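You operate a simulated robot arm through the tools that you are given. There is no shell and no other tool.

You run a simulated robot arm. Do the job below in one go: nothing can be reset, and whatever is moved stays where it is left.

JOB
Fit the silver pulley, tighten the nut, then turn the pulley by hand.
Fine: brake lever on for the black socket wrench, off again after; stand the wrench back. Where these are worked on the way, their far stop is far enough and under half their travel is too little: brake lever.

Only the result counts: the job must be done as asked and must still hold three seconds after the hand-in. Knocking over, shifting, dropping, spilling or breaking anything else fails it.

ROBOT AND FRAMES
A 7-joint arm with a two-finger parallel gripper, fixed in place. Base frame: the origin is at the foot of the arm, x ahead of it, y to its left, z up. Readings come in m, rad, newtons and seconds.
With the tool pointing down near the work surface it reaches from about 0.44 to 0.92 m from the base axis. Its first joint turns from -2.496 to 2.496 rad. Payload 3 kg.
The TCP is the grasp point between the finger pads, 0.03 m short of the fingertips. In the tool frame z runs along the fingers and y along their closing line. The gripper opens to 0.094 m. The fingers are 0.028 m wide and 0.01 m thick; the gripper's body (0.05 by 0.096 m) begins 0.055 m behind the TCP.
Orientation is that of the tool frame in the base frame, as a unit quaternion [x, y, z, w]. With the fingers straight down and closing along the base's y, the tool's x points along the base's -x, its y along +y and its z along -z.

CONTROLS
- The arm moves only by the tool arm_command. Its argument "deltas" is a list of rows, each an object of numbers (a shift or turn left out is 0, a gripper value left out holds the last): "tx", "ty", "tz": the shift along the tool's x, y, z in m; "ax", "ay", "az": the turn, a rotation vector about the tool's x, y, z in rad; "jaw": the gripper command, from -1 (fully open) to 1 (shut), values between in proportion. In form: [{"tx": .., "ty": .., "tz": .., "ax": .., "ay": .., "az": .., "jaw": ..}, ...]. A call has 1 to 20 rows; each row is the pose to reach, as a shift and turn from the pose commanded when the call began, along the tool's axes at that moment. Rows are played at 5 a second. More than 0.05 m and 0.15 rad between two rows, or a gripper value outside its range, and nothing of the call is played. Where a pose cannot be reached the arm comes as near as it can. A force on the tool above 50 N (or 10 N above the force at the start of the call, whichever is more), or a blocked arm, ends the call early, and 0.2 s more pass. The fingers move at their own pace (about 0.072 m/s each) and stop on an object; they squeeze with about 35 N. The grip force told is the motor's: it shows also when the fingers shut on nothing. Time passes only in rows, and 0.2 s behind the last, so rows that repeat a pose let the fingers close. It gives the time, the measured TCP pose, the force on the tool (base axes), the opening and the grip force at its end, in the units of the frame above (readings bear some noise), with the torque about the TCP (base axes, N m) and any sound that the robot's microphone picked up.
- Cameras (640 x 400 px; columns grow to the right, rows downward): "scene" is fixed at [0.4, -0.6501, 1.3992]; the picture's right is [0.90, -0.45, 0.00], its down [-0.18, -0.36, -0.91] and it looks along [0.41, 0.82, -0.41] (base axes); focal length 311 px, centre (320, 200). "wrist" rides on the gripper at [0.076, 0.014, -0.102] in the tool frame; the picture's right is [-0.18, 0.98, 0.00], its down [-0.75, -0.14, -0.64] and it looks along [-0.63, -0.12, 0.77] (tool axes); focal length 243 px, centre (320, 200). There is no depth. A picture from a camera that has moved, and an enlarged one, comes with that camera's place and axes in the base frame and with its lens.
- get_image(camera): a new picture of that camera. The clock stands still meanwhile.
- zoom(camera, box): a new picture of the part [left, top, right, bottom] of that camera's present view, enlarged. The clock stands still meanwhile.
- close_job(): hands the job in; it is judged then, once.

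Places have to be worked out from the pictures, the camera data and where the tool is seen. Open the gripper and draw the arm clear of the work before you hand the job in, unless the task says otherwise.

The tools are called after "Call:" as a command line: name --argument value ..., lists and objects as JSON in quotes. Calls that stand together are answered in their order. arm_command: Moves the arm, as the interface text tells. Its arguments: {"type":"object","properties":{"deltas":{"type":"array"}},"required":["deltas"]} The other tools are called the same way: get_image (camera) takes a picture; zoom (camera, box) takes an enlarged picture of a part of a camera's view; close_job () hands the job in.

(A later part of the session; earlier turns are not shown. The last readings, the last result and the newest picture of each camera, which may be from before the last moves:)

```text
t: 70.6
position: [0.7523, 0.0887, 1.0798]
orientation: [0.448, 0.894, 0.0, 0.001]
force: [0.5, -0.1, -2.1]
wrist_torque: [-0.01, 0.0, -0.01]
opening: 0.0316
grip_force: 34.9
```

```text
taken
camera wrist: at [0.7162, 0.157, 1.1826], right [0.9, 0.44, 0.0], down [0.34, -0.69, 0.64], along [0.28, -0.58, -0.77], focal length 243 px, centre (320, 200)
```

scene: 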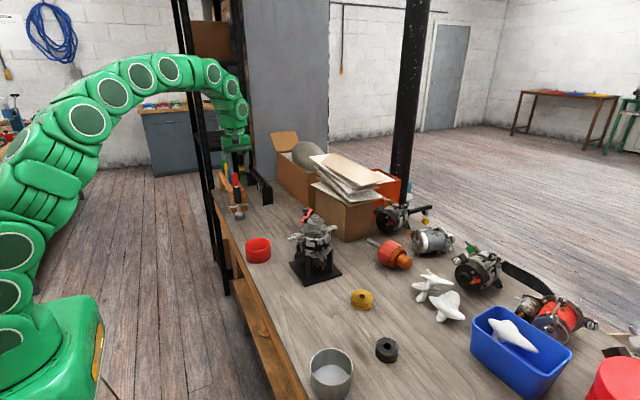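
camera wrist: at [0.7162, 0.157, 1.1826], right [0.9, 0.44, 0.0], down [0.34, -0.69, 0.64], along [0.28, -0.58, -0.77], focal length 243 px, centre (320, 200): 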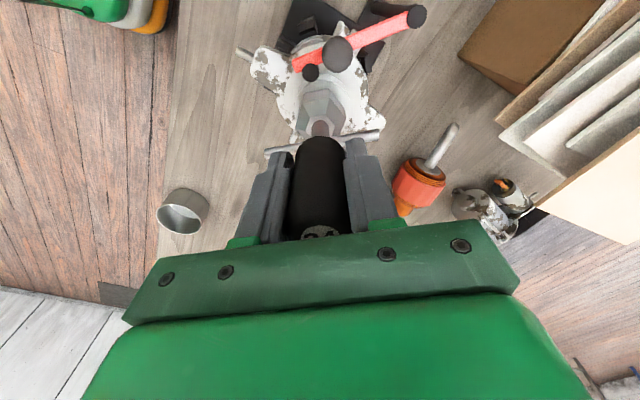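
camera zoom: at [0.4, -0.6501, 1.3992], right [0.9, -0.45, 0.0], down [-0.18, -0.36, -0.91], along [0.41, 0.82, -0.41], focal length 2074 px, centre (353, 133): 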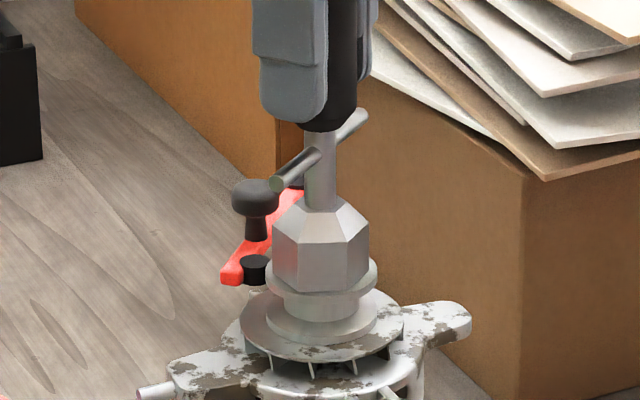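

Still no resistance; the socket bottom is at about z 0.9706, just above the pulley. I keep turning clockwise at constant height to the end of the wrist's range.

Call:
arm_command --deltas '[{"az": 0.15}, {"az": 0.3}, {"az": 0.45}, {"az": 0.6}, {"az": 0.75}, {"az": 0.9}, {"az": 1.05}, {"az": 1.2}, {"az": 1.35}, {"az": 1.5}, {"az": 1.5}]'

Call:
zoom --camera "scene" --box '[280, 180, 350, 240]'

Call:
get_image --camera "wrist"

```text
t: 73.0
position: [0.7504, 0.0889, 1.0819]
orientation: [0.937, 0.349, 0.0, 0.0]
force: [1.4, 1.8, -3.1]
wrist_torque: [0.22, -0.12, 0.04]
opening: 0.0314
grip_force: 34.9
```

```text
6.67 times, centred on (315, 210) of scene
camera zoom: at [0.4, -0.6501, 1.3992], right [0.9, -0.45, 0.0], down [-0.18, -0.36, -0.91], along [0.41, 0.82, -0.41], focal length 2074 px, centre (353, 133)
```

zoom: 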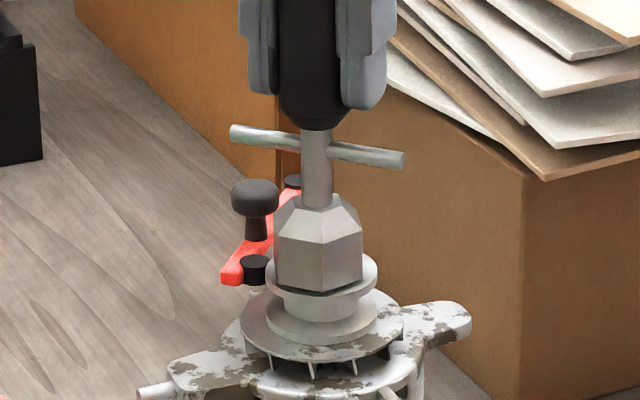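

```text
taken
camera wrist: at [0.8176, 0.1263, 1.1837], right [0.5, -0.86, 0.0], down [-0.66, -0.39, 0.64], along [-0.55, -0.32, -0.77], focal length 243 px, centre (320, 200)
```

wrist: 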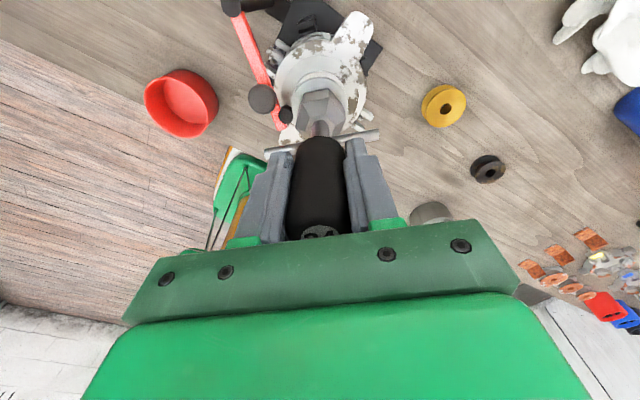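

No resistance through 4.2 rad in total. Before going on I lift the wrench off briefly to see whether the nut has turned and moved down.

Call:
arm_command --deltas '[{"tz": -0.01}, {"tz": -0.025}, {"tz": -0.04}, {"tz": -0.04}]'

Call:
zoom --camera "scene" --box '[295, 200, 335, 230]'

Call:
zoom --camera "wrist" --box '[270, 60, 370, 150]'

```text
t: 74.0
position: [0.75, 0.0899, 1.1196]
orientation: [0.937, 0.349, 0.0, 0.0]
force: [0.4, 0.1, -1.9]
wrist_torque: [0.02, 0.01, 0.01]
opening: 0.0315
grip_force: 34.8
```

```text
13.33 times, centred on (315, 215) of scene
camera zoom: at [0.4, -0.6501, 1.3992], right [0.9, -0.45, 0.0], down [-0.18, -0.36, -0.91], along [0.41, 0.82, -0.41], focal length 4149 px, centre (387, 0)
```

zoom: 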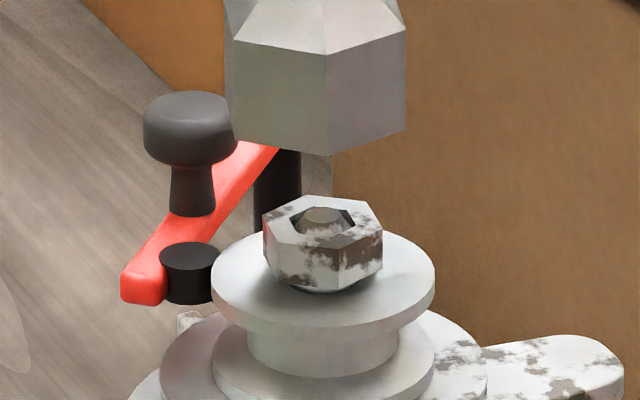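

```text
4.44 times, centred on (320, 105) of wrist
camera zoom: at [0.818, 0.127, 1.2226], right [0.5, -0.86, 0.0], down [-0.66, -0.39, 0.64], along [-0.55, -0.32, -0.77], focal length 1078 px, centre (320, 622)
```

zoom: 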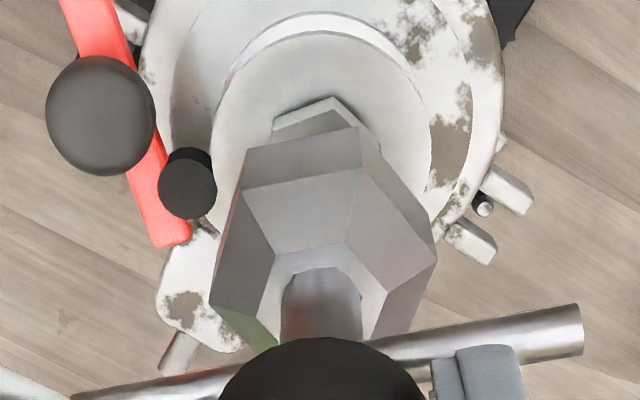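

The nut has clearly screwed down: it sits lower and the shaft tip now stands higher in it. I turn the wrist back counter-clockwise with the wrench raised, to take another bite on the nut.

Call:
arm_command --deltas '[{"az": -0.145}, {"az": -0.29}, {"az": -0.435}, {"az": -0.58}, {"az": -0.725}, {"az": -0.87}, {"az": -1.015}, {"az": -1.16}, {"az": -1.305}, {"az": -1.45}, {"az": -1.595}, {"az": -1.74}, {"az": -1.885}, {"az": -2.03}, {"az": -2.165}, {"az": -2.165}]'

Call:
arm_command --deltas '[{"az": -0.145}, {"az": -0.29}, {"az": -0.435}, {"az": -0.58}, {"az": -0.725}, {"az": -0.87}, {"az": -1.015}, {"az": -1.16}, {"az": -1.305}, {"az": -1.45}, {"az": -1.595}, {"az": -1.74}, {"az": -1.885}, {"az": -2.03}, {"az": -2.165}, {"az": -2.165}]'

Call:
get_image --camera "wrist"

Call:
zoom --camera "wrist" --box '[270, 60, 370, 150]'

Call:
zoom --camera "scene" --box '[290, 190, 340, 230]'

```text
t: 77.4
position: [0.7513, 0.0895, 1.1215]
orientation: [0.13, 0.992, 0.0, 0.0]
force: [-0.1, 0.4, -2.6]
wrist_torque: [0.01, 0.02, -0.02]
opening: 0.0316
grip_force: 34.6
```

```text
t: 80.8
position: [0.7505, 0.0882, 1.1215]
orientation: [0.814, -0.58, 0.0, -0.001]
force: [-0.5, 0.2, -2.3]
wrist_torque: [0.0, 0.02, -0.01]
opening: 0.0314
grip_force: 35.1
```

```text
taken
camera wrist: at [0.7621, 0.0109, 1.2237], right [-0.99, -0.15, 0.0], down [-0.11, 0.76, 0.64], along [-0.09, 0.64, -0.77], focal length 243 px, centre (320, 200)
```

wrist: 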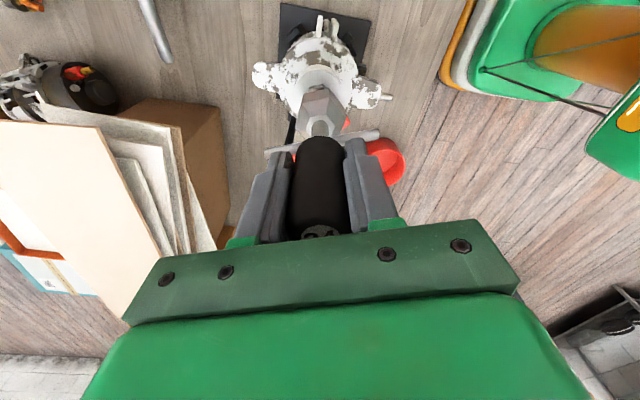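

```text
4.44 times, centred on (320, 105) of wrist
camera zoom: at [0.7621, 0.0109, 1.2237], right [-0.99, -0.15, 0.0], down [-0.11, 0.76, 0.64], along [-0.09, 0.64, -0.77], focal length 1078 px, centre (320, 622)
```

zoom: 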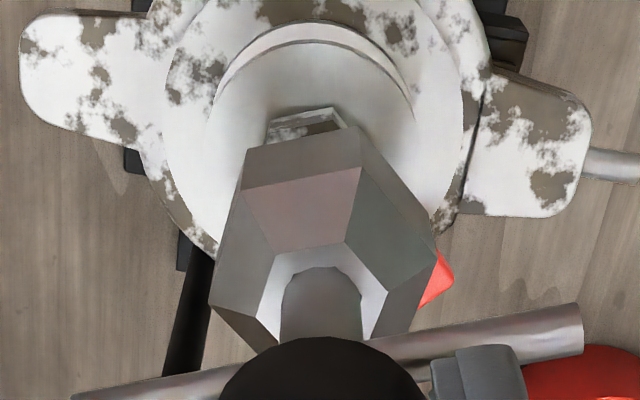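

```text
10.00 times, centred on (315, 210) of scene
camera zoom: at [0.4, -0.6501, 1.3992], right [0.9, -0.45, 0.0], down [-0.18, -0.36, -0.91], along [0.41, 0.82, -0.41], focal length 3112 px, centre (370, 100)
```

zoom: 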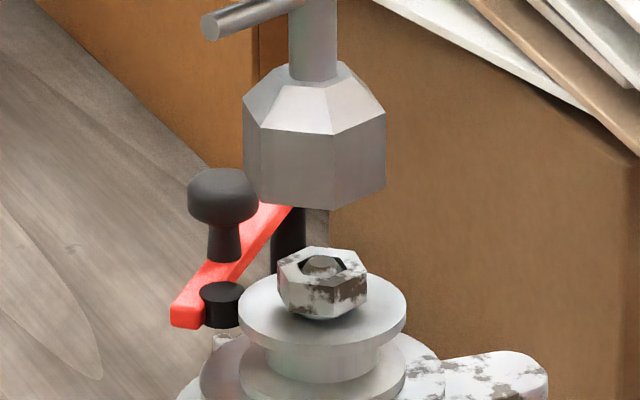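

The wrist turned back freely and the nut and socket edges are again parallel. I zoom to measure the lateral offset before lowering.

Call:
zoom --camera "wrist" --box '[295, 75, 345, 115]'

Call:
zoom --camera "scene" --box '[300, 200, 330, 225]'

```text
10.00 times, centred on (320, 95) of wrist
camera zoom: at [0.7621, 0.0109, 1.2237], right [-0.99, -0.15, 0.0], down [-0.11, 0.76, 0.64], along [-0.09, 0.64, -0.77], focal length 2426 px, centre (320, 1250)
```

zoom: 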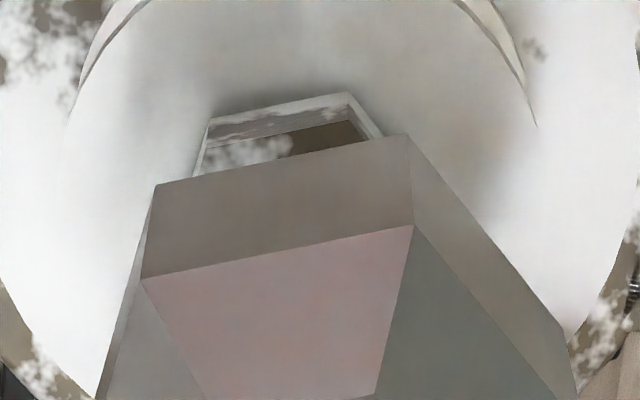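

```text
16.00 times, centred on (315, 212) of scene
camera zoom: at [0.4, -0.6501, 1.3992], right [0.9, -0.45, 0.0], down [-0.18, -0.36, -0.91], along [0.41, 0.82, -0.41], focal length 4979 px, centre (400, 0)
```

zoom: 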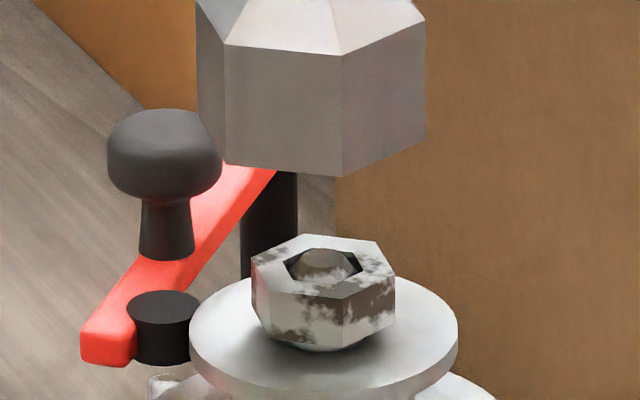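

Both views agree that the socket is about 2 mm to -x of the nut. I correct by (1.8, -0.6) mm and lower onto the nut in steps.

Call:
arm_command --deltas '[{"tx": 0.0012, "ty": -0.0015}, {"tx": 0.0012, "ty": -0.0015, "tz": 0.012}, {"tx": 0.0012, "ty": -0.0015, "tz": 0.024}, {"tx": 0.0012, "ty": -0.0015, "tz": 0.028}, {"tx": 0.0012, "ty": -0.0015, "tz": 0.028}]'

Call:
zoom --camera "scene" --box '[295, 195, 335, 225]'

Call:
zoom --camera "wrist" --box '[270, 60, 370, 150]'

```text
t: 82.0
position: [0.752, 0.089, 1.0917]
orientation: [0.814, -0.58, 0.0, 0.0]
force: [0.2, -0.6, -2.5]
wrist_torque: [0.01, -0.01, -0.01]
opening: 0.0318
grip_force: 34.7
```

```text
13.33 times, centred on (315, 210) of scene
camera zoom: at [0.4, -0.6501, 1.3992], right [0.9, -0.45, 0.0], down [-0.18, -0.36, -0.91], along [0.41, 0.82, -0.41], focal length 4149 px, centre (387, 67)
```

zoom: 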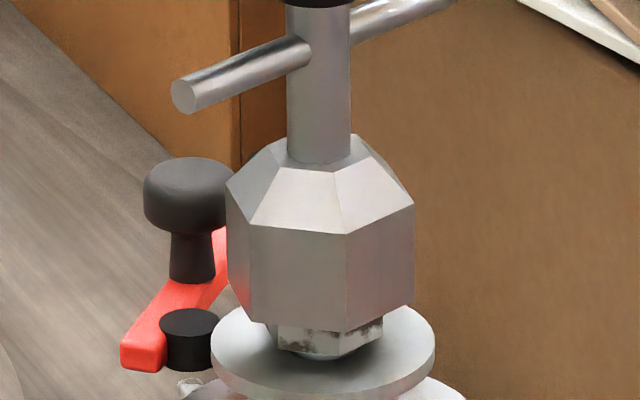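

```text
4.44 times, centred on (320, 105) of wrist
camera zoom: at [0.7637, 0.0109, 1.1947], right [-0.99, -0.15, 0.0], down [-0.11, 0.76, 0.64], along [-0.09, 0.64, -0.77], focal length 1078 px, centre (320, 622)
```

zoom: 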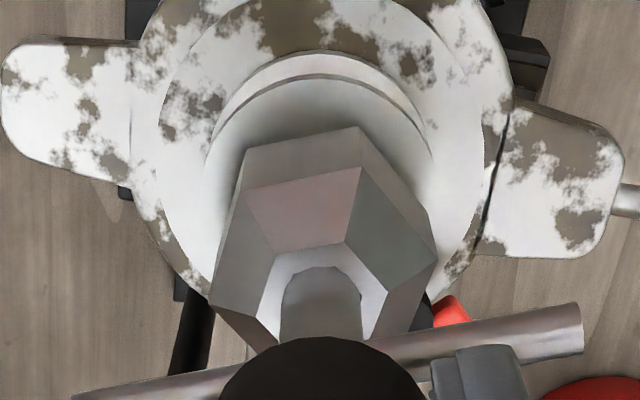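

The socket is centred over the nut. I lower the rest of the way, watching the force.

Call:
arm_command --deltas '[{"tz": 0.003}, {"tz": 0.006}, {"tz": 0.009}, {"tz": 0.0115}, {"tz": 0.0115}]'

Call:
zoom --camera "scene" --box '[295, 195, 335, 225]'

```text
t: 83.2
position: [0.7516, 0.0874, 1.0818]
orientation: [0.814, -0.581, 0.0, 0.0]
force: [0.3, -0.6, -2.8]
wrist_torque: [-0.01, 0.0, 0.0]
opening: 0.0318
grip_force: 35.0
```

```text
13.33 times, centred on (315, 210) of scene
camera zoom: at [0.4, -0.6501, 1.3992], right [0.9, -0.45, 0.0], down [-0.18, -0.36, -0.91], along [0.41, 0.82, -0.41], focal length 4149 px, centre (387, 67)
```

zoom: 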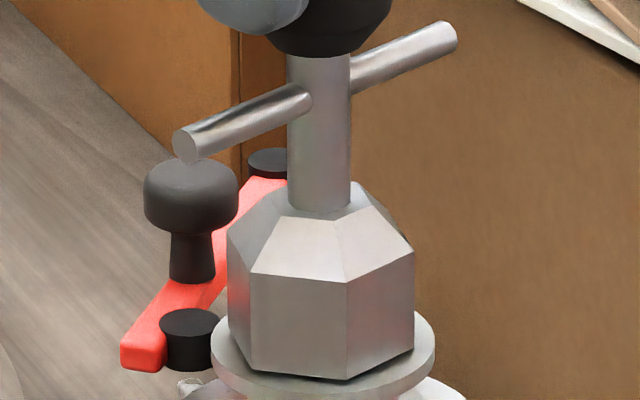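

The socket is down on the nut with no force. I turn clockwise 1.8 rad, this time rotating about the wrench's own axis.

Call:
arm_command --deltas '[{"tx": -0.0001, "ty": 0.0002, "az": 0.15}, {"tx": -0.0002, "ty": 0.0004, "az": 0.3}, {"tx": -0.0003, "ty": 0.0005, "az": 0.45}, {"tx": -0.0005, "ty": 0.0006, "az": 0.6}, {"tx": -0.0007, "ty": 0.0007, "az": 0.75}, {"tx": -0.0009, "ty": 0.0008, "az": 0.9}, {"tx": -0.0011, "ty": 0.0008, "az": 1.05}, {"tx": -0.0013, "ty": 0.0009, "az": 1.2}, {"tx": -0.0015, "ty": 0.0009, "az": 1.35}, {"tx": -0.0017, "ty": 0.0008, "az": 1.5}, {"tx": -0.0019, "ty": 0.0008, "az": 1.65}, {"tx": -0.0021, "ty": 0.0007, "az": 1.8}, {"tx": -0.0021, "ty": 0.0007, "az": 1.8}]'

Call:
zoom --camera "scene" --box '[280, 180, 350, 240]'

Call:
get_image --camera "wrist"

```text
t: 86.0
position: [0.7514, 0.0899, 1.0814]
orientation: [-0.052, 0.999, 0.0, 0.0]
force: [-0.1, 0.1, -2.1]
wrist_torque: [0.0, 0.02, 0.01]
opening: 0.0314
grip_force: 34.7
```

```text
6.67 times, centred on (315, 210) of scene
camera zoom: at [0.4, -0.6501, 1.3992], right [0.9, -0.45, 0.0], down [-0.18, -0.36, -0.91], along [0.41, 0.82, -0.41], focal length 2074 px, centre (353, 133)
```

zoom: 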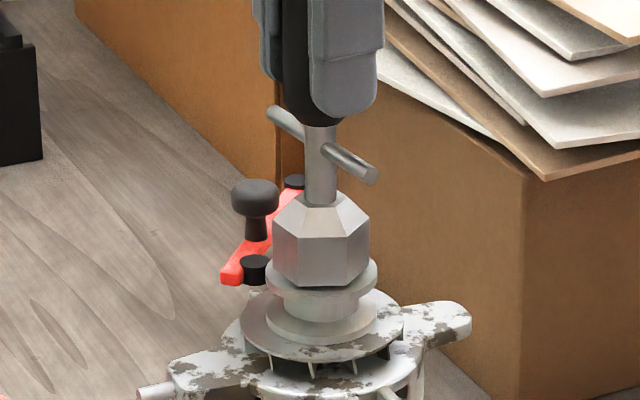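

```text
taken
camera wrist: at [0.6742, 0.0955, 1.1838], right [0.08, 1.0, 0.0], down [0.76, -0.06, 0.64], along [0.64, -0.05, -0.77], focal length 243 px, centre (320, 200)
```

wrist: 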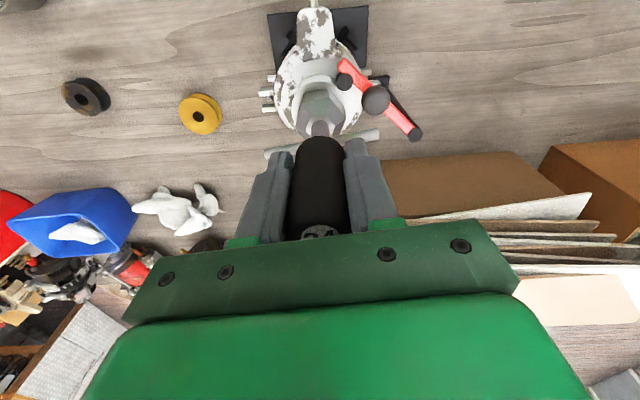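

The nut runs freely, with no torque yet. I continue clockwise another 2.4 rad about the same axis.

Call:
arm_command --deltas '[{"tx": -0.0001, "ty": 0.0002, "az": 0.15}, {"tx": -0.0002, "ty": 0.0004, "az": 0.3}, {"tx": -0.0003, "ty": 0.0005, "az": 0.45}, {"tx": -0.0005, "ty": 0.0006, "az": 0.6}, {"tx": -0.0007, "ty": 0.0007, "az": 0.75}, {"tx": -0.0009, "ty": 0.0008, "az": 0.9}, {"tx": -0.0011, "ty": 0.0008, "az": 1.05}, {"tx": -0.0013, "ty": 0.0009, "az": 1.2}, {"tx": -0.0015, "ty": 0.0009, "az": 1.35}, {"tx": -0.0017, "ty": 0.0008, "az": 1.5}, {"tx": -0.0019, "ty": 0.0008, "az": 1.65}, {"tx": -0.0021, "ty": 0.0007, "az": 1.8}, {"tx": -0.0022, "ty": 0.0006, "az": 1.95}, {"tx": -0.0024, "ty": 0.0004, "az": 2.1}, {"tx": -0.0025, "ty": 0.0002, "az": 2.25}, {"tx": -0.0026, "ty": 0.0, "az": 2.4}, {"tx": -0.0026, "ty": 0.0, "az": 2.4}]'

Call:
zoom --camera "scene" --box '[280, 180, 350, 240]'

Call:
get_image --camera "wrist"

```text
t: 89.6
position: [0.7529, 0.0896, 1.0812]
orientation: [0.912, 0.41, 0.0, 0.001]
force: [0.1, -0.7, -3.0]
wrist_torque: [0.04, 0.01, 0.0]
opening: 0.0312
grip_force: 35.0
```

```text
6.67 times, centred on (315, 210) of scene
camera zoom: at [0.4, -0.6501, 1.3992], right [0.9, -0.45, 0.0], down [-0.18, -0.36, -0.91], along [0.41, 0.82, -0.41], focal length 2074 px, centre (353, 133)
```

zoom: 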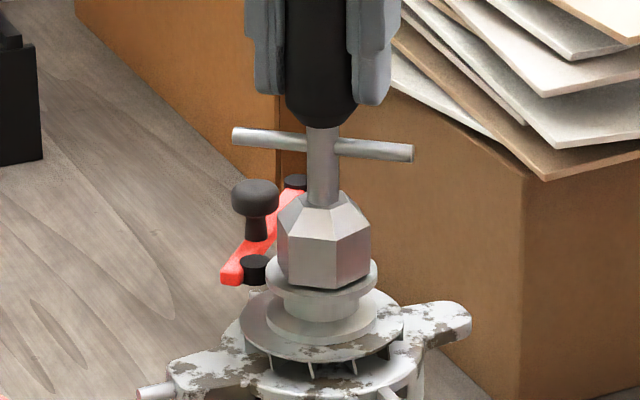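

```text
taken
camera wrist: at [0.8152, 0.1359, 1.1838], right [0.61, -0.79, 0.0], down [-0.61, -0.47, 0.64], along [-0.51, -0.39, -0.77], focal length 243 px, centre (320, 200)
```

wrist: 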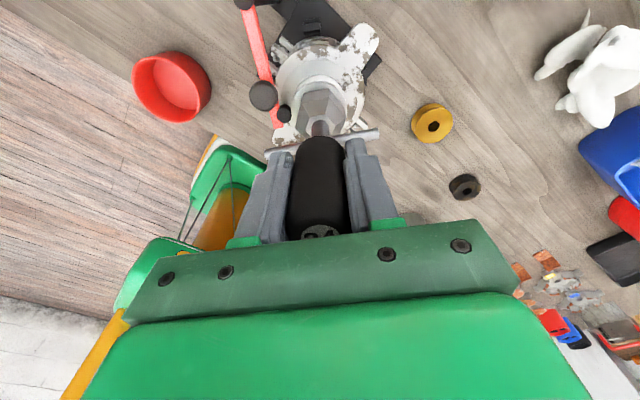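

Still free. I lift again to check the nut's height and orientation before the next bite.

Call:
arm_command --deltas '[{"tz": -0.01}, {"tz": -0.025}, {"tz": -0.04}, {"tz": -0.04}]'

Call:
zoom --camera "scene" --box '[295, 200, 335, 230]'

Call:
zoom --camera "wrist" --box '[295, 75, 345, 115]'

```text
t: 90.6
position: [0.7541, 0.0886, 1.1212]
orientation: [0.912, 0.41, 0.0, 0.001]
force: [0.2, 0.0, -1.7]
wrist_torque: [-0.02, -0.01, 0.03]
opening: 0.0315
grip_force: 35.2
```

```text
13.33 times, centred on (315, 215) of scene
camera zoom: at [0.4, -0.6501, 1.3992], right [0.9, -0.45, 0.0], down [-0.18, -0.36, -0.91], along [0.41, 0.82, -0.41], focal length 4149 px, centre (387, 0)
```

zoom: 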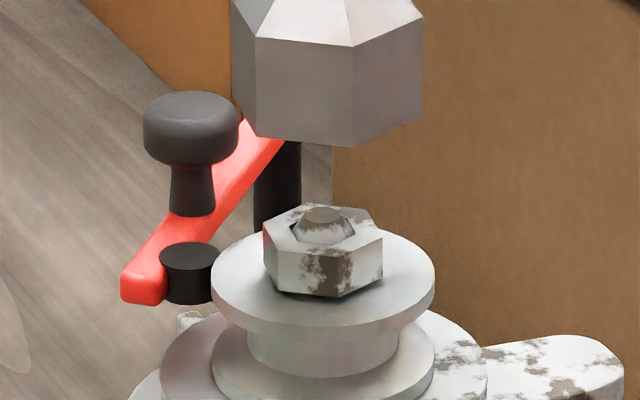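

```text
10.00 times, centred on (320, 95) of wrist
camera zoom: at [0.8153, 0.1359, 1.2238], right [0.61, -0.79, 0.0], down [-0.61, -0.47, 0.64], along [-0.51, -0.39, -0.77], focal length 2426 px, centre (320, 1250)
```

zoom: 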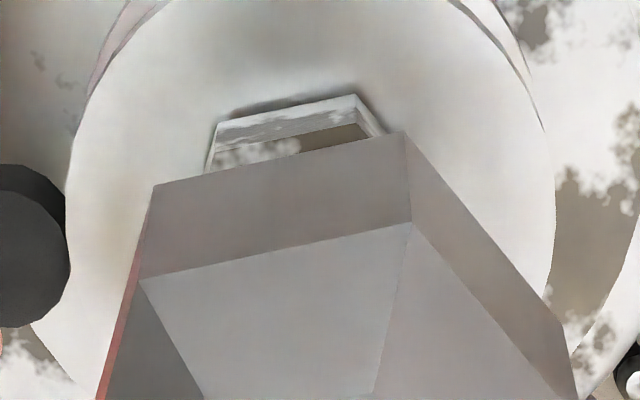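

The nut is nearly down on the pulley and the shaft tip stands clear above it. I turn back counter-clockwise for another bite, which should tighten it.

Call:
arm_command --deltas '[{"az": -0.142}, {"az": -0.284}, {"az": -0.426}, {"az": -0.568}, {"az": -0.71}, {"az": -0.852}, {"az": -0.994}, {"az": -1.136}, {"az": -1.278}, {"az": -1.42}, {"az": -1.562}, {"az": -1.704}, {"az": -1.846}, {"az": -1.988}, {"az": -2.125}, {"az": -2.125}]'

Call:
arm_command --deltas '[{"az": -0.142}, {"az": -0.284}, {"az": -0.426}, {"az": -0.568}, {"az": -0.71}, {"az": -0.852}, {"az": -0.994}, {"az": -1.136}, {"az": -1.278}, {"az": -1.42}, {"az": -1.562}, {"az": -1.704}, {"az": -1.846}, {"az": -1.988}, {"az": -2.125}, {"az": -2.125}]'

Call:
zoom --camera "wrist" --box '[295, 75, 345, 115]'

Call:
zoom --camera "scene" --box '[300, 200, 330, 225]'

```text
t: 94.0
position: [0.7533, 0.0882, 1.1213]
orientation: [0.085, 0.996, 0.0, 0.0]
force: [0.3, 0.1, -2.5]
wrist_torque: [0.0, -0.02, 0.01]
opening: 0.0315
grip_force: 35.0
```

```text
t: 97.4
position: [0.7537, 0.0901, 1.1207]
orientation: [0.829, -0.56, 0.001, 0.0]
force: [0.1, 0.2, -2.2]
wrist_torque: [0.02, 0.01, 0.01]
opening: 0.0314
grip_force: 34.8
```

```text
10.00 times, centred on (320, 95) of wrist
camera zoom: at [0.769, 0.0131, 1.2235], right [-0.98, -0.2, 0.0], down [-0.15, 0.75, 0.64], along [-0.13, 0.63, -0.77], focal length 2426 px, centre (320, 1250)
```

zoom: 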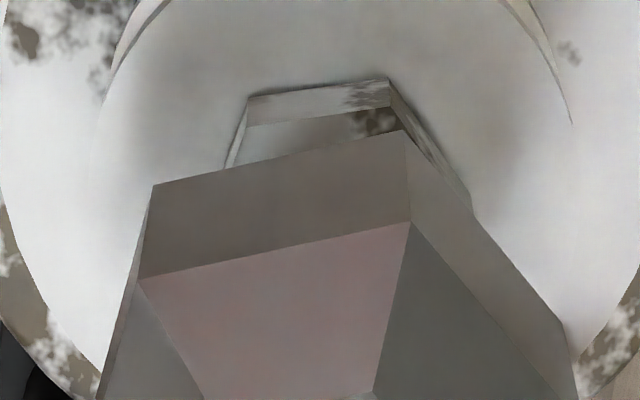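

```text
16.00 times, centred on (315, 212) of scene
camera zoom: at [0.4, -0.6501, 1.3992], right [0.9, -0.45, 0.0], down [-0.18, -0.36, -0.91], along [0.41, 0.82, -0.41], focal length 4979 px, centre (400, 0)
```

zoom: 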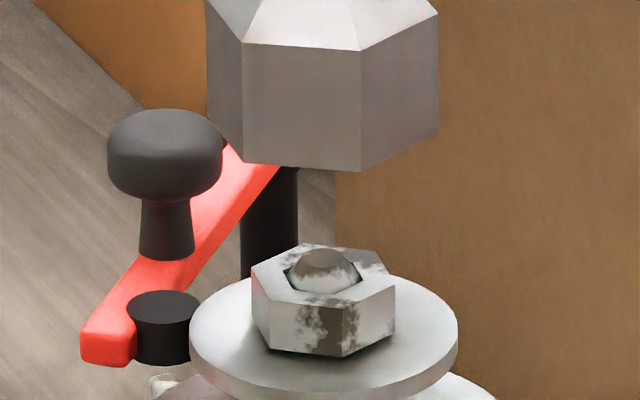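

The nut looks to be on or within about half a millimetre of the pulley. I trim the position by (-1.0, -1.3) mm, take out 3° of overshoot, and lower to just above the nut.

Call:
arm_command --deltas '[{"tx": 0.0008, "ty": 0.0014, "az": 0.05}, {"tx": 0.0008, "ty": 0.0014, "tz": 0.012, "az": 0.05}, {"tx": 0.0008, "ty": 0.0014, "tz": 0.024, "az": 0.05}, {"tx": 0.0008, "ty": 0.0014, "tz": 0.029, "az": 0.05}, {"tx": 0.0008, "ty": 0.0014, "tz": 0.029, "az": 0.05}]'

Call:
zoom --camera "scene" --box '[295, 195, 335, 225]'

Call:
zoom --camera "wrist" --box '[295, 75, 345, 115]'

```text
t: 98.6
position: [0.7522, 0.0876, 1.0939]
orientation: [0.814, -0.581, 0.0, -0.001]
force: [0.9, -1.1, -3.1]
wrist_torque: [0.01, 0.0, 0.01]
opening: 0.0312
grip_force: 35.1
```

```text
13.33 times, centred on (315, 210) of scene
camera zoom: at [0.4, -0.6501, 1.3992], right [0.9, -0.45, 0.0], down [-0.18, -0.36, -0.91], along [0.41, 0.82, -0.41], focal length 4149 px, centre (387, 67)
```

zoom: 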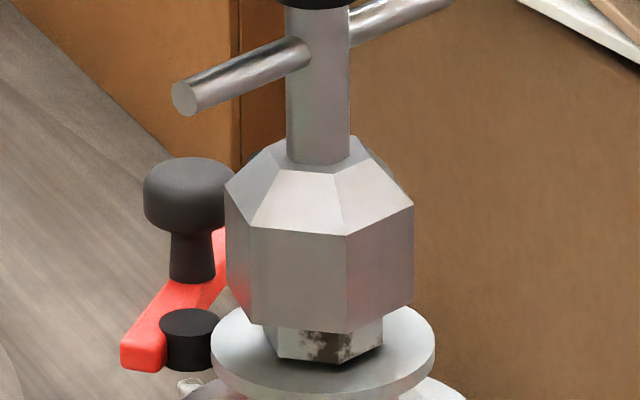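

```text
10.00 times, centred on (320, 95) of wrist
camera zoom: at [0.7633, 0.0106, 1.1948], right [-0.99, -0.15, 0.0], down [-0.11, 0.76, 0.64], along [-0.09, 0.64, -0.77], focal length 2426 px, centre (320, 1250)
```

zoom: 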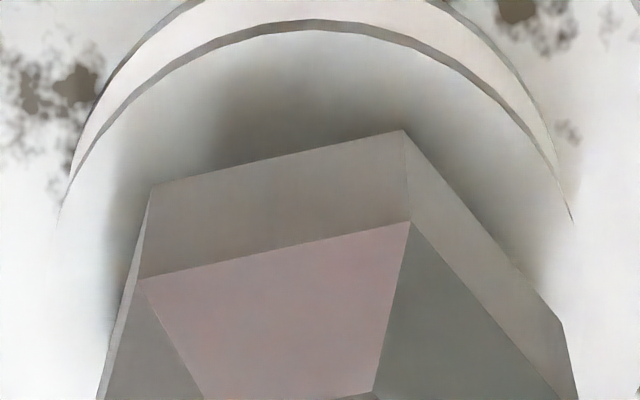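

The socket is over the nut. I trim half a millimetre and lower it fully.

Call:
arm_command --deltas '[{"tx": 0.0004, "ty": -0.0005, "tz": 0.003}, {"tx": 0.0004, "ty": -0.0005, "tz": 0.006}, {"tx": 0.0004, "ty": -0.0005, "tz": 0.009}, {"tx": 0.0004, "ty": -0.0005, "tz": 0.0125}, {"tx": 0.0004, "ty": -0.0005, "tz": 0.0125}]'

Call:
zoom --camera "scene" --box '[295, 195, 335, 225]'

```text
t: 99.8
position: [0.7537, 0.0879, 1.08]
orientation: [0.814, -0.58, 0.0, 0.0]
force: [-0.6, -0.2, -2.4]
wrist_torque: [0.0, 0.01, 0.03]
opening: 0.0316
grip_force: 35.3
```

```text
13.33 times, centred on (315, 210) of scene
camera zoom: at [0.4, -0.6501, 1.3992], right [0.9, -0.45, 0.0], down [-0.18, -0.36, -0.91], along [0.41, 0.82, -0.41], focal length 4149 px, centre (387, 67)
```

zoom: 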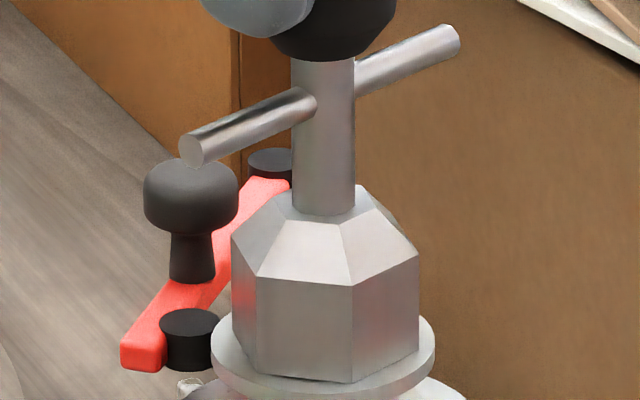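

Engaged again with no force. I turn clockwise 1.8 rad and watch for the torque of tightening.

Call:
arm_command --deltas '[{"tx": -0.0001, "ty": 0.0002, "az": 0.15}, {"tx": -0.0002, "ty": 0.0004, "az": 0.3}, {"tx": -0.0003, "ty": 0.0005, "az": 0.45}, {"tx": -0.0005, "ty": 0.0006, "az": 0.6}, {"tx": -0.0007, "ty": 0.0007, "az": 0.75}, {"tx": -0.0009, "ty": 0.0008, "az": 0.9}, {"tx": -0.0011, "ty": 0.0008, "az": 1.05}, {"tx": -0.0013, "ty": 0.0009, "az": 1.2}, {"tx": -0.0015, "ty": 0.0009, "az": 1.35}, {"tx": -0.0017, "ty": 0.0008, "az": 1.5}, {"tx": -0.0019, "ty": 0.0008, "az": 1.65}, {"tx": -0.0021, "ty": 0.0007, "az": 1.8}]'

Call:
zoom --camera "scene" --box '[280, 180, 350, 240]'

Call:
get_image --camera "wrist"

```text
t: 102.4
position: [0.7528, 0.091, 1.0812]
orientation: [-0.052, 0.999, 0.0, 0.0]
force: [-4.4, 4.7, 5.9]
wrist_torque: [0.61, 0.35, 0.17]
opening: 0.0313
grip_force: 35.0
```

```text
6.67 times, centred on (315, 210) of scene
camera zoom: at [0.4, -0.6501, 1.3992], right [0.9, -0.45, 0.0], down [-0.18, -0.36, -0.91], along [0.41, 0.82, -0.41], focal length 2074 px, centre (353, 133)
```

zoom: 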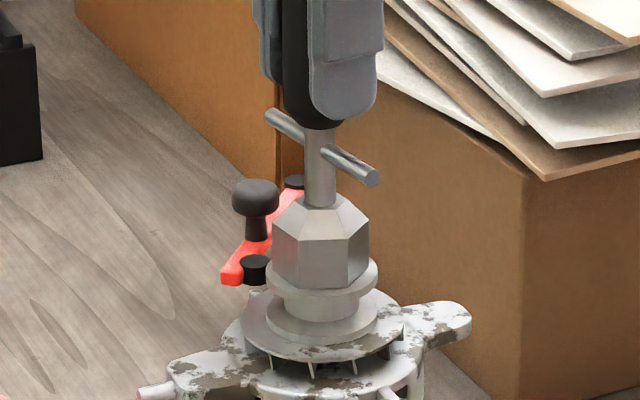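

```text
taken
camera wrist: at [0.6743, 0.096, 1.1825], right [0.08, 1.0, 0.0], down [0.76, -0.06, 0.64], along [0.64, -0.05, -0.77], focal length 243 px, centre (320, 200)
```

wrist: 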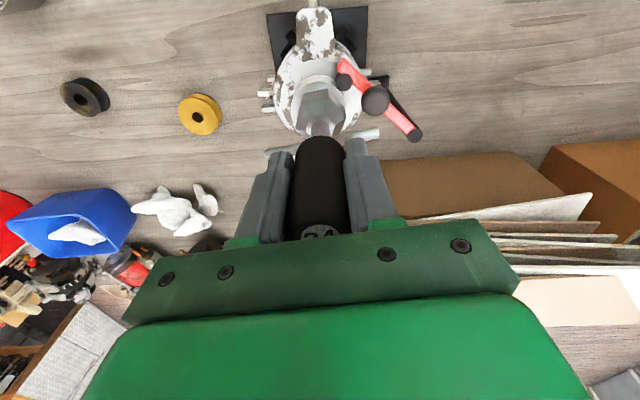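

Torque is building: 0.17 N·m about z plus some bending, so the nut is meeting the pulley. I continue in smaller amounts.

Call:
arm_command --deltas '[{"tx": -0.0001, "ty": 0.0002, "az": 0.12}, {"tx": -0.0002, "ty": 0.0003, "az": 0.24}, {"tx": -0.0003, "ty": 0.0004, "az": 0.36}, {"tx": -0.0003, "ty": 0.0005, "az": 0.45}]'

Call:
get_image --camera "wrist"

Call:
zoom --camera "scene" --box '[280, 180, 350, 240]'

```text
t: 103.4
position: [0.7523, 0.0919, 1.08]
orientation: [0.173, 0.985, 0.0, 0.0]
force: [0.6, 3.5, 2.0]
wrist_torque: [0.4, -0.13, 0.09]
opening: 0.0315
grip_force: 35.3
```

```text
taken
camera wrist: at [0.6855, 0.1296, 1.1824], right [0.51, 0.86, 0.0], down [0.66, -0.39, 0.64], along [0.55, -0.33, -0.77], focal length 243 px, centre (320, 200)
```

wrist: 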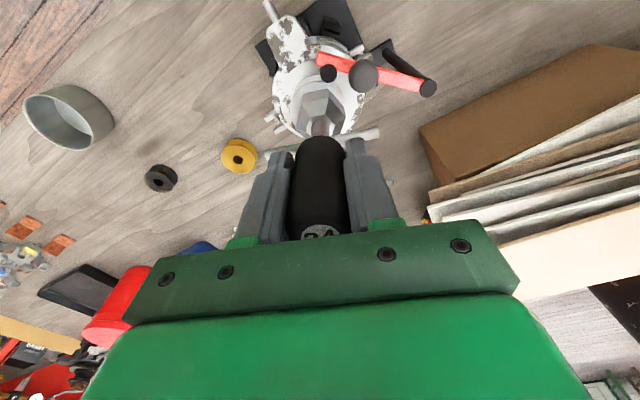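

```text
6.67 times, centred on (315, 210) of scene
camera zoom: at [0.4, -0.6501, 1.3992], right [0.9, -0.45, 0.0], down [-0.18, -0.36, -0.91], along [0.41, 0.82, -0.41], focal length 2074 px, centre (353, 133)
```

zoom: 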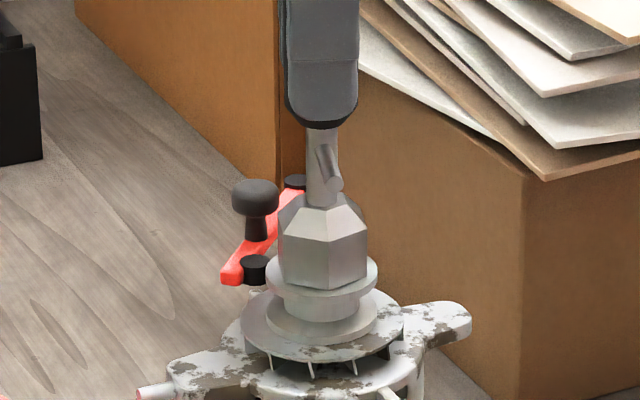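

Torque is small at 0.09 N·m and the bar still follows the gripper. I keep turning.

Call:
arm_command --deltas '[{"tx": -0.0001, "ty": 0.0002, "az": 0.15}, {"tx": -0.0002, "ty": 0.0004, "az": 0.3}, {"tx": -0.0003, "ty": 0.0005, "az": 0.45}, {"tx": -0.0005, "ty": 0.0006, "az": 0.6}]'

Call:
get_image --camera "wrist"

Call:
zoom --camera "scene" --box '[280, 180, 350, 240]'

```text
t: 104.4
position: [0.7536, 0.0906, 1.0807]
orientation: [0.457, 0.889, 0.0, 0.0]
force: [-0.5, 0.3, -2.7]
wrist_torque: [-0.02, 0.0, 0.02]
opening: 0.0314
grip_force: 34.7
```

```text
taken
camera wrist: at [0.7202, 0.16, 1.1828], right [0.91, 0.42, 0.0], down [0.32, -0.69, 0.64], along [0.27, -0.58, -0.77], focal length 243 px, centre (320, 200)
```

wrist: 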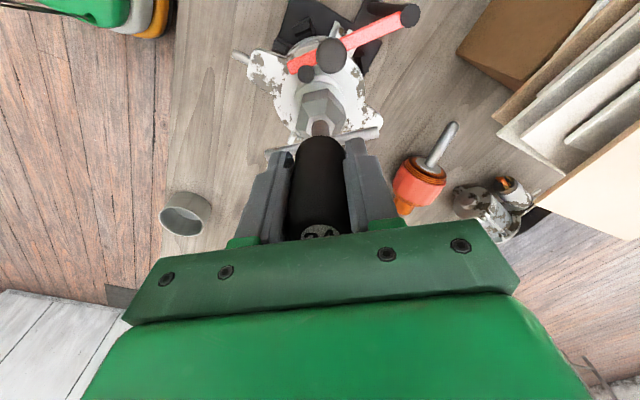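

```text
6.67 times, centred on (315, 210) of scene
camera zoom: at [0.4, -0.6501, 1.3992], right [0.9, -0.45, 0.0], down [-0.18, -0.36, -0.91], along [0.41, 0.82, -0.41], focal length 2074 px, centre (353, 133)
```

zoom: 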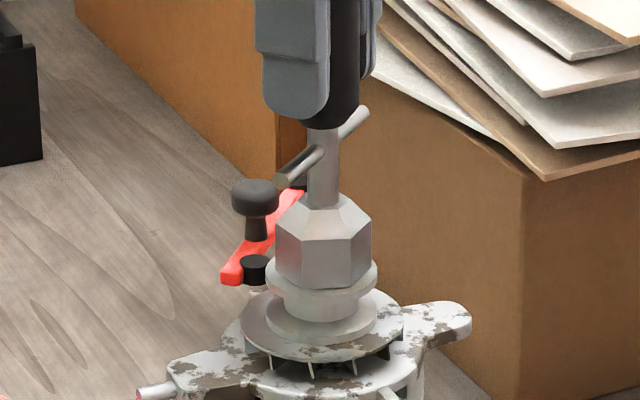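

The force is back to zero, so that was only binding rather than tightening. I continue 1.35 rad clockwise.

Call:
arm_command --deltas '[{"tx": -0.0001, "ty": 0.0002, "az": 0.15}, {"tx": -0.0002, "ty": 0.0004, "az": 0.3}, {"tx": -0.0003, "ty": 0.0005, "az": 0.45}, {"tx": -0.0005, "ty": 0.0006, "az": 0.6}, {"tx": -0.0007, "ty": 0.0007, "az": 0.75}, {"tx": -0.0009, "ty": 0.0008, "az": 0.9}, {"tx": -0.0011, "ty": 0.0008, "az": 1.05}, {"tx": -0.0013, "ty": 0.0009, "az": 1.2}, {"tx": -0.0015, "ty": 0.0009, "az": 1.35}]'

Call:
get_image --camera "wrist"

Call:
zoom --camera "scene" --box '[280, 180, 350, 240]'

```text
t: 106.4
position: [0.7552, 0.0896, 1.0808]
orientation: [0.913, 0.408, 0.0, 0.0]
force: [0.0, -0.3, -2.5]
wrist_torque: [-0.04, 0.01, 0.0]
opening: 0.0314
grip_force: 34.3
```

```text
taken
camera wrist: at [0.8159, 0.1368, 1.1828], right [0.61, -0.79, 0.0], down [-0.61, -0.47, 0.64], along [-0.51, -0.39, -0.77], focal length 243 px, centre (320, 200)
```

wrist: 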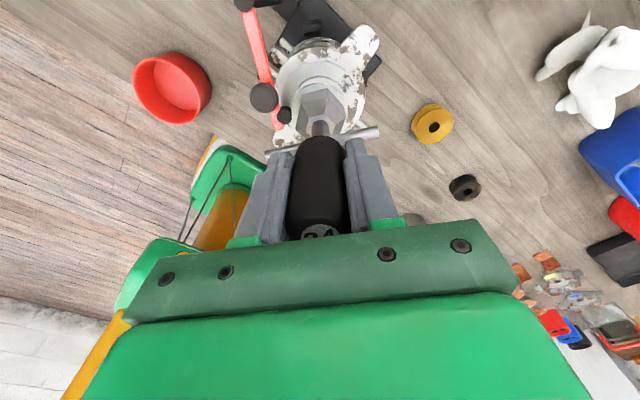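

```text
6.67 times, centred on (315, 210) of scene
camera zoom: at [0.4, -0.6501, 1.3992], right [0.9, -0.45, 0.0], down [-0.18, -0.36, -0.91], along [0.41, 0.82, -0.41], focal length 2074 px, centre (353, 133)
```

zoom: 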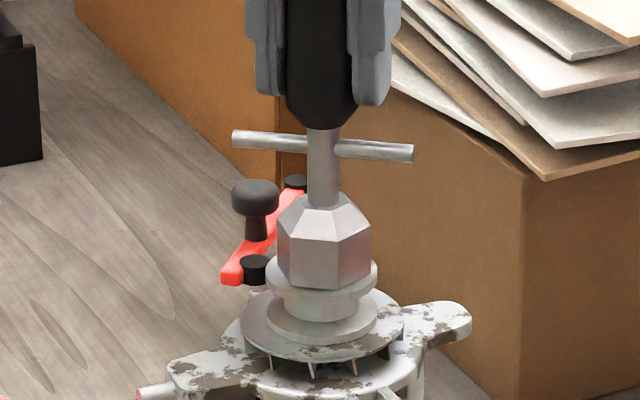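

Still free. I lift once more and inspect the nut and pulley closely.

Call:
arm_command --deltas '[{"tz": -0.01}, {"tz": -0.025}, {"tz": -0.04}, {"tz": -0.04}]'

Call:
zoom --camera "scene" --box '[300, 200, 330, 225]'

Call:
zoom --camera "wrist" --box '[295, 75, 345, 115]'

Call:
zoom --camera "scene" --box '[240, 190, 400, 290]'

```text
t: 107.4
position: [0.7544, 0.0913, 1.1207]
orientation: [0.912, 0.41, -0.001, 0.0]
force: [-0.7, -0.1, -1.6]
wrist_torque: [0.01, -0.02, 0.0]
opening: 0.0317
grip_force: 35.1
```

```text
16.00 times, centred on (315, 212) of scene
camera zoom: at [0.4, -0.6501, 1.3992], right [0.9, -0.45, 0.0], down [-0.18, -0.36, -0.91], along [0.41, 0.82, -0.41], focal length 4979 px, centre (400, 0)
```

zoom: 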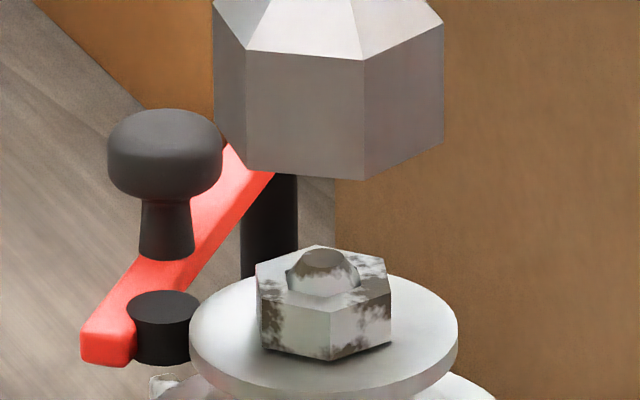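

```text
10.00 times, centred on (320, 95) of wrist
camera zoom: at [0.8159, 0.137, 1.2225], right [0.61, -0.79, 0.0], down [-0.61, -0.47, 0.64], along [-0.51, -0.39, -0.77], focal length 2426 px, centre (320, 1250)
```

zoom: 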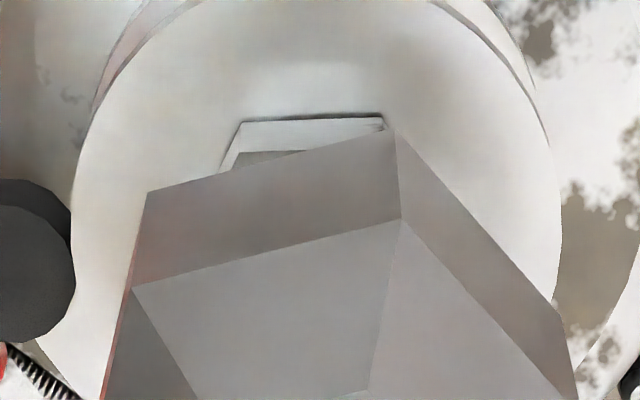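

```text
4.00 times, centred on (320, 240) of scene
camera zoom: at [0.4, -0.6501, 1.3992], right [0.9, -0.45, 0.0], down [-0.18, -0.36, -0.91], along [0.41, 0.82, -0.41], focal length 1245 px, centre (320, 40)
```

zoom: 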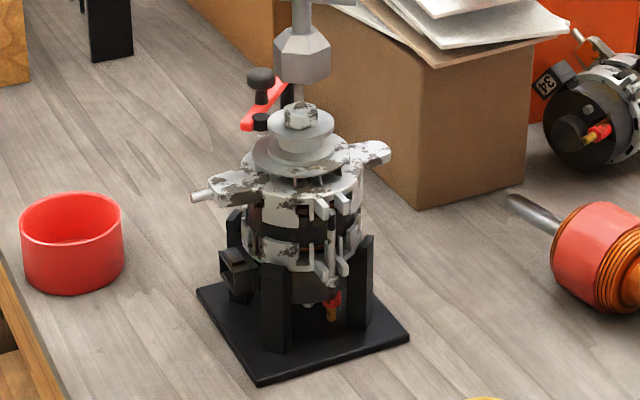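

The nut is now down on the pulley, and the socket seems to have slipped over its corners because it was only partly engaged. I turn back by 227° to realign the hexagons, and this time I'll press the socket fully down before turning.

Call:
arm_command --deltas '[{"az": -0.1418}, {"az": -0.2836}, {"az": -0.4254}, {"az": -0.5672}, {"az": -0.709}, {"az": -0.8508}, {"az": -0.9926}, {"az": -1.1344}, {"az": -1.2762}, {"az": -1.418}, {"az": -1.5598}, {"az": -1.7016}, {"az": -1.8434}, {"az": -1.985}, {"az": -1.985}]'

Call:
arm_command --deltas '[{"az": -0.1418}, {"az": -0.2836}, {"az": -0.4254}, {"az": -0.5672}, {"az": -0.709}, {"az": -0.8508}, {"az": -0.9926}, {"az": -1.1344}, {"az": -1.2762}, {"az": -1.418}, {"az": -1.5598}, {"az": -1.7016}, {"az": -1.8434}, {"az": -1.985}, {"az": -1.985}]'

Call:
zoom --camera "wrist" --box '[295, 75, 345, 115]'

Call:
zoom --camera "scene" --box '[300, 200, 330, 225]'

Call:
zoom --camera "wrist" --box '[240, 0, 400, 120]'

```text
t: 110.6
position: [0.7551, 0.0898, 1.1195]
orientation: [0.154, 0.988, -0.001, 0.0]
force: [-0.5, 0.0, -2.7]
wrist_torque: [0.02, -0.02, -0.01]
opening: 0.0314
grip_force: 34.8
```

```text
t: 113.8
position: [0.7553, 0.0907, 1.1193]
orientation: [0.742, -0.67, 0.0, 0.0]
force: [-0.2, 0.0, -2.1]
wrist_torque: [-0.03, 0.03, 0.01]
opening: 0.0317
grip_force: 35.1
```

```text
10.00 times, centred on (320, 95) of wrist
camera zoom: at [0.7484, 0.0122, 1.2217], right [-1.0, 0.08, 0.0], down [0.06, 0.76, 0.64], along [0.05, 0.64, -0.77], focal length 2426 px, centre (320, 1250)
```

zoom: 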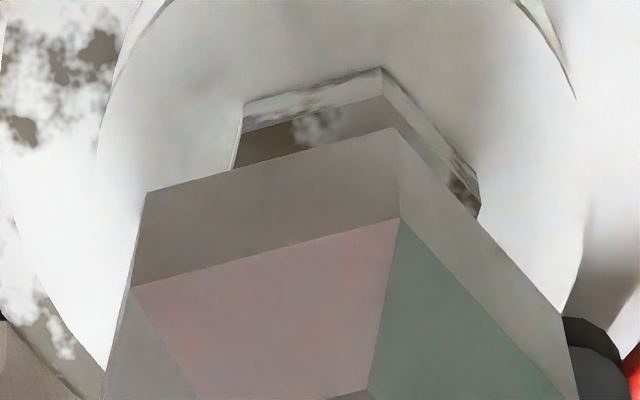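

```text
16.00 times, centred on (315, 212) of scene
camera zoom: at [0.4, -0.6501, 1.3992], right [0.9, -0.45, 0.0], down [-0.18, -0.36, -0.91], along [0.41, 0.82, -0.41], focal length 4979 px, centre (400, 0)
```

zoom: 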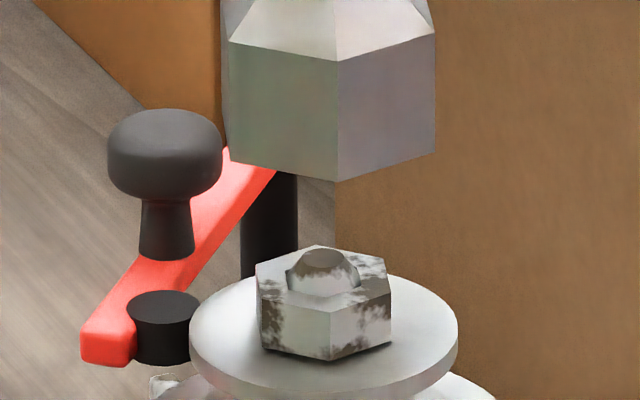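

```text
3.33 times, centred on (320, 60) of wrist
camera zoom: at [0.7484, 0.0122, 1.2217], right [-1.0, 0.08, 0.0], down [0.06, 0.76, 0.64], along [0.05, 0.64, -0.77], focal length 809 px, centre (320, 667)
```

zoom: 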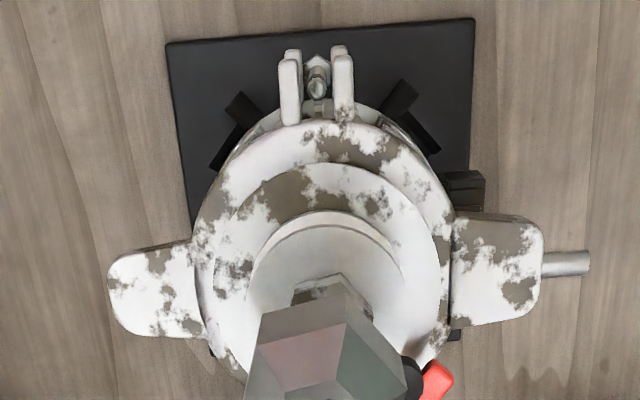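

The hexagon edges are parallel again. The socket is about (2, 1.5) mm off the nut, so I correct and lower to just above it.

Call:
arm_command --deltas '[{"tx": 0.0013, "ty": 0.0022}, {"tx": 0.0013, "ty": 0.0022, "tz": 0.012}, {"tx": 0.0013, "ty": 0.0022, "tz": 0.024}, {"tx": 0.0013, "ty": 0.0022, "tz": 0.028}, {"tx": 0.0013, "ty": 0.0022, "tz": 0.028}]'

Call:
zoom --camera "scene" --box '[295, 195, 335, 225]'

Call:
zoom --camera "wrist" --box '[295, 75, 345, 115]'

```text
t: 115.0
position: [0.7531, 0.0889, 1.0921]
orientation: [0.742, -0.67, -0.001, 0.0]
force: [0.1, -0.9, -2.7]
wrist_torque: [0.05, 0.01, -0.02]
opening: 0.0314
grip_force: 34.7
```

```text
13.33 times, centred on (315, 210) of scene
camera zoom: at [0.4, -0.6501, 1.3992], right [0.9, -0.45, 0.0], down [-0.18, -0.36, -0.91], along [0.41, 0.82, -0.41], focal length 4149 px, centre (387, 67)
```

zoom: 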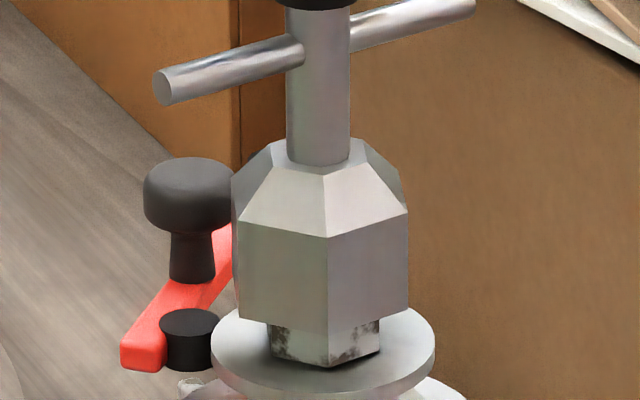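

```text
10.00 times, centred on (320, 95) of wrist
camera zoom: at [0.7459, 0.0111, 1.1943], right [-1.0, 0.08, 0.0], down [0.06, 0.76, 0.64], along [0.05, 0.64, -0.77], focal length 2426 px, centre (320, 1250)
```

zoom: 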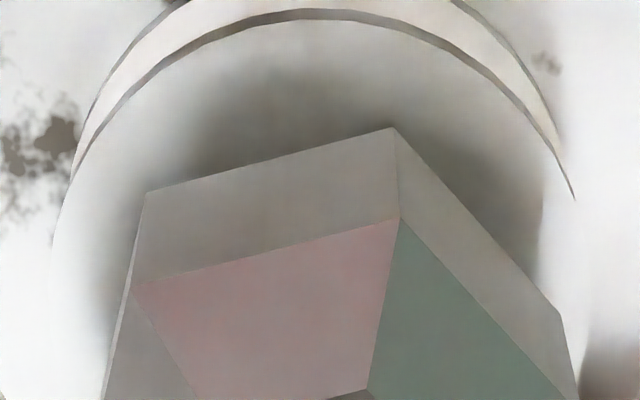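

Centred within about 1 mm. I lower the socket all the way until it presses lightly on the pulley face.

Call:
arm_command --deltas '[{"tx": 0.0007, "ty": -0.0006, "tz": 0.004}, {"tx": 0.0007, "ty": -0.0006, "tz": 0.008}, {"tx": 0.0007, "ty": -0.0006, "tz": 0.012}, {"tx": 0.0007, "ty": -0.0006, "tz": 0.014}, {"tx": 0.0007, "ty": -0.0006, "tz": 0.014}]'

Call:
zoom --camera "scene" --box '[295, 195, 335, 225]'

```text
t: 116.2
position: [0.7529, 0.0881, 1.0811]
orientation: [0.743, -0.669, 0.002, -0.001]
force: [-9.3, -1.8, 47.9]
wrist_torque: [0.02, 1.33, -0.04]
opening: 0.0318
grip_force: 35.0
```

```text
13.33 times, centred on (315, 210) of scene
camera zoom: at [0.4, -0.6501, 1.3992], right [0.9, -0.45, 0.0], down [-0.18, -0.36, -0.91], along [0.41, 0.82, -0.41], focal length 4149 px, centre (387, 67)
```

zoom: 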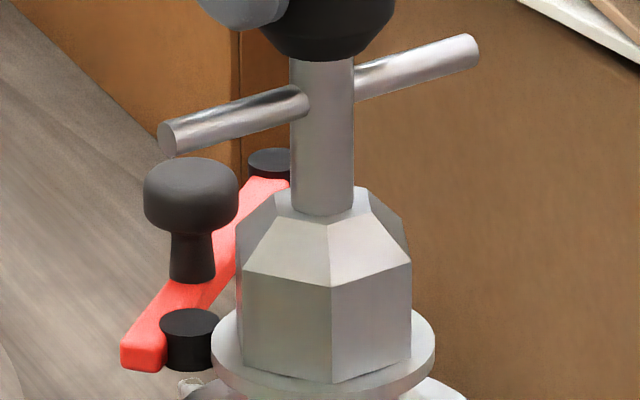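

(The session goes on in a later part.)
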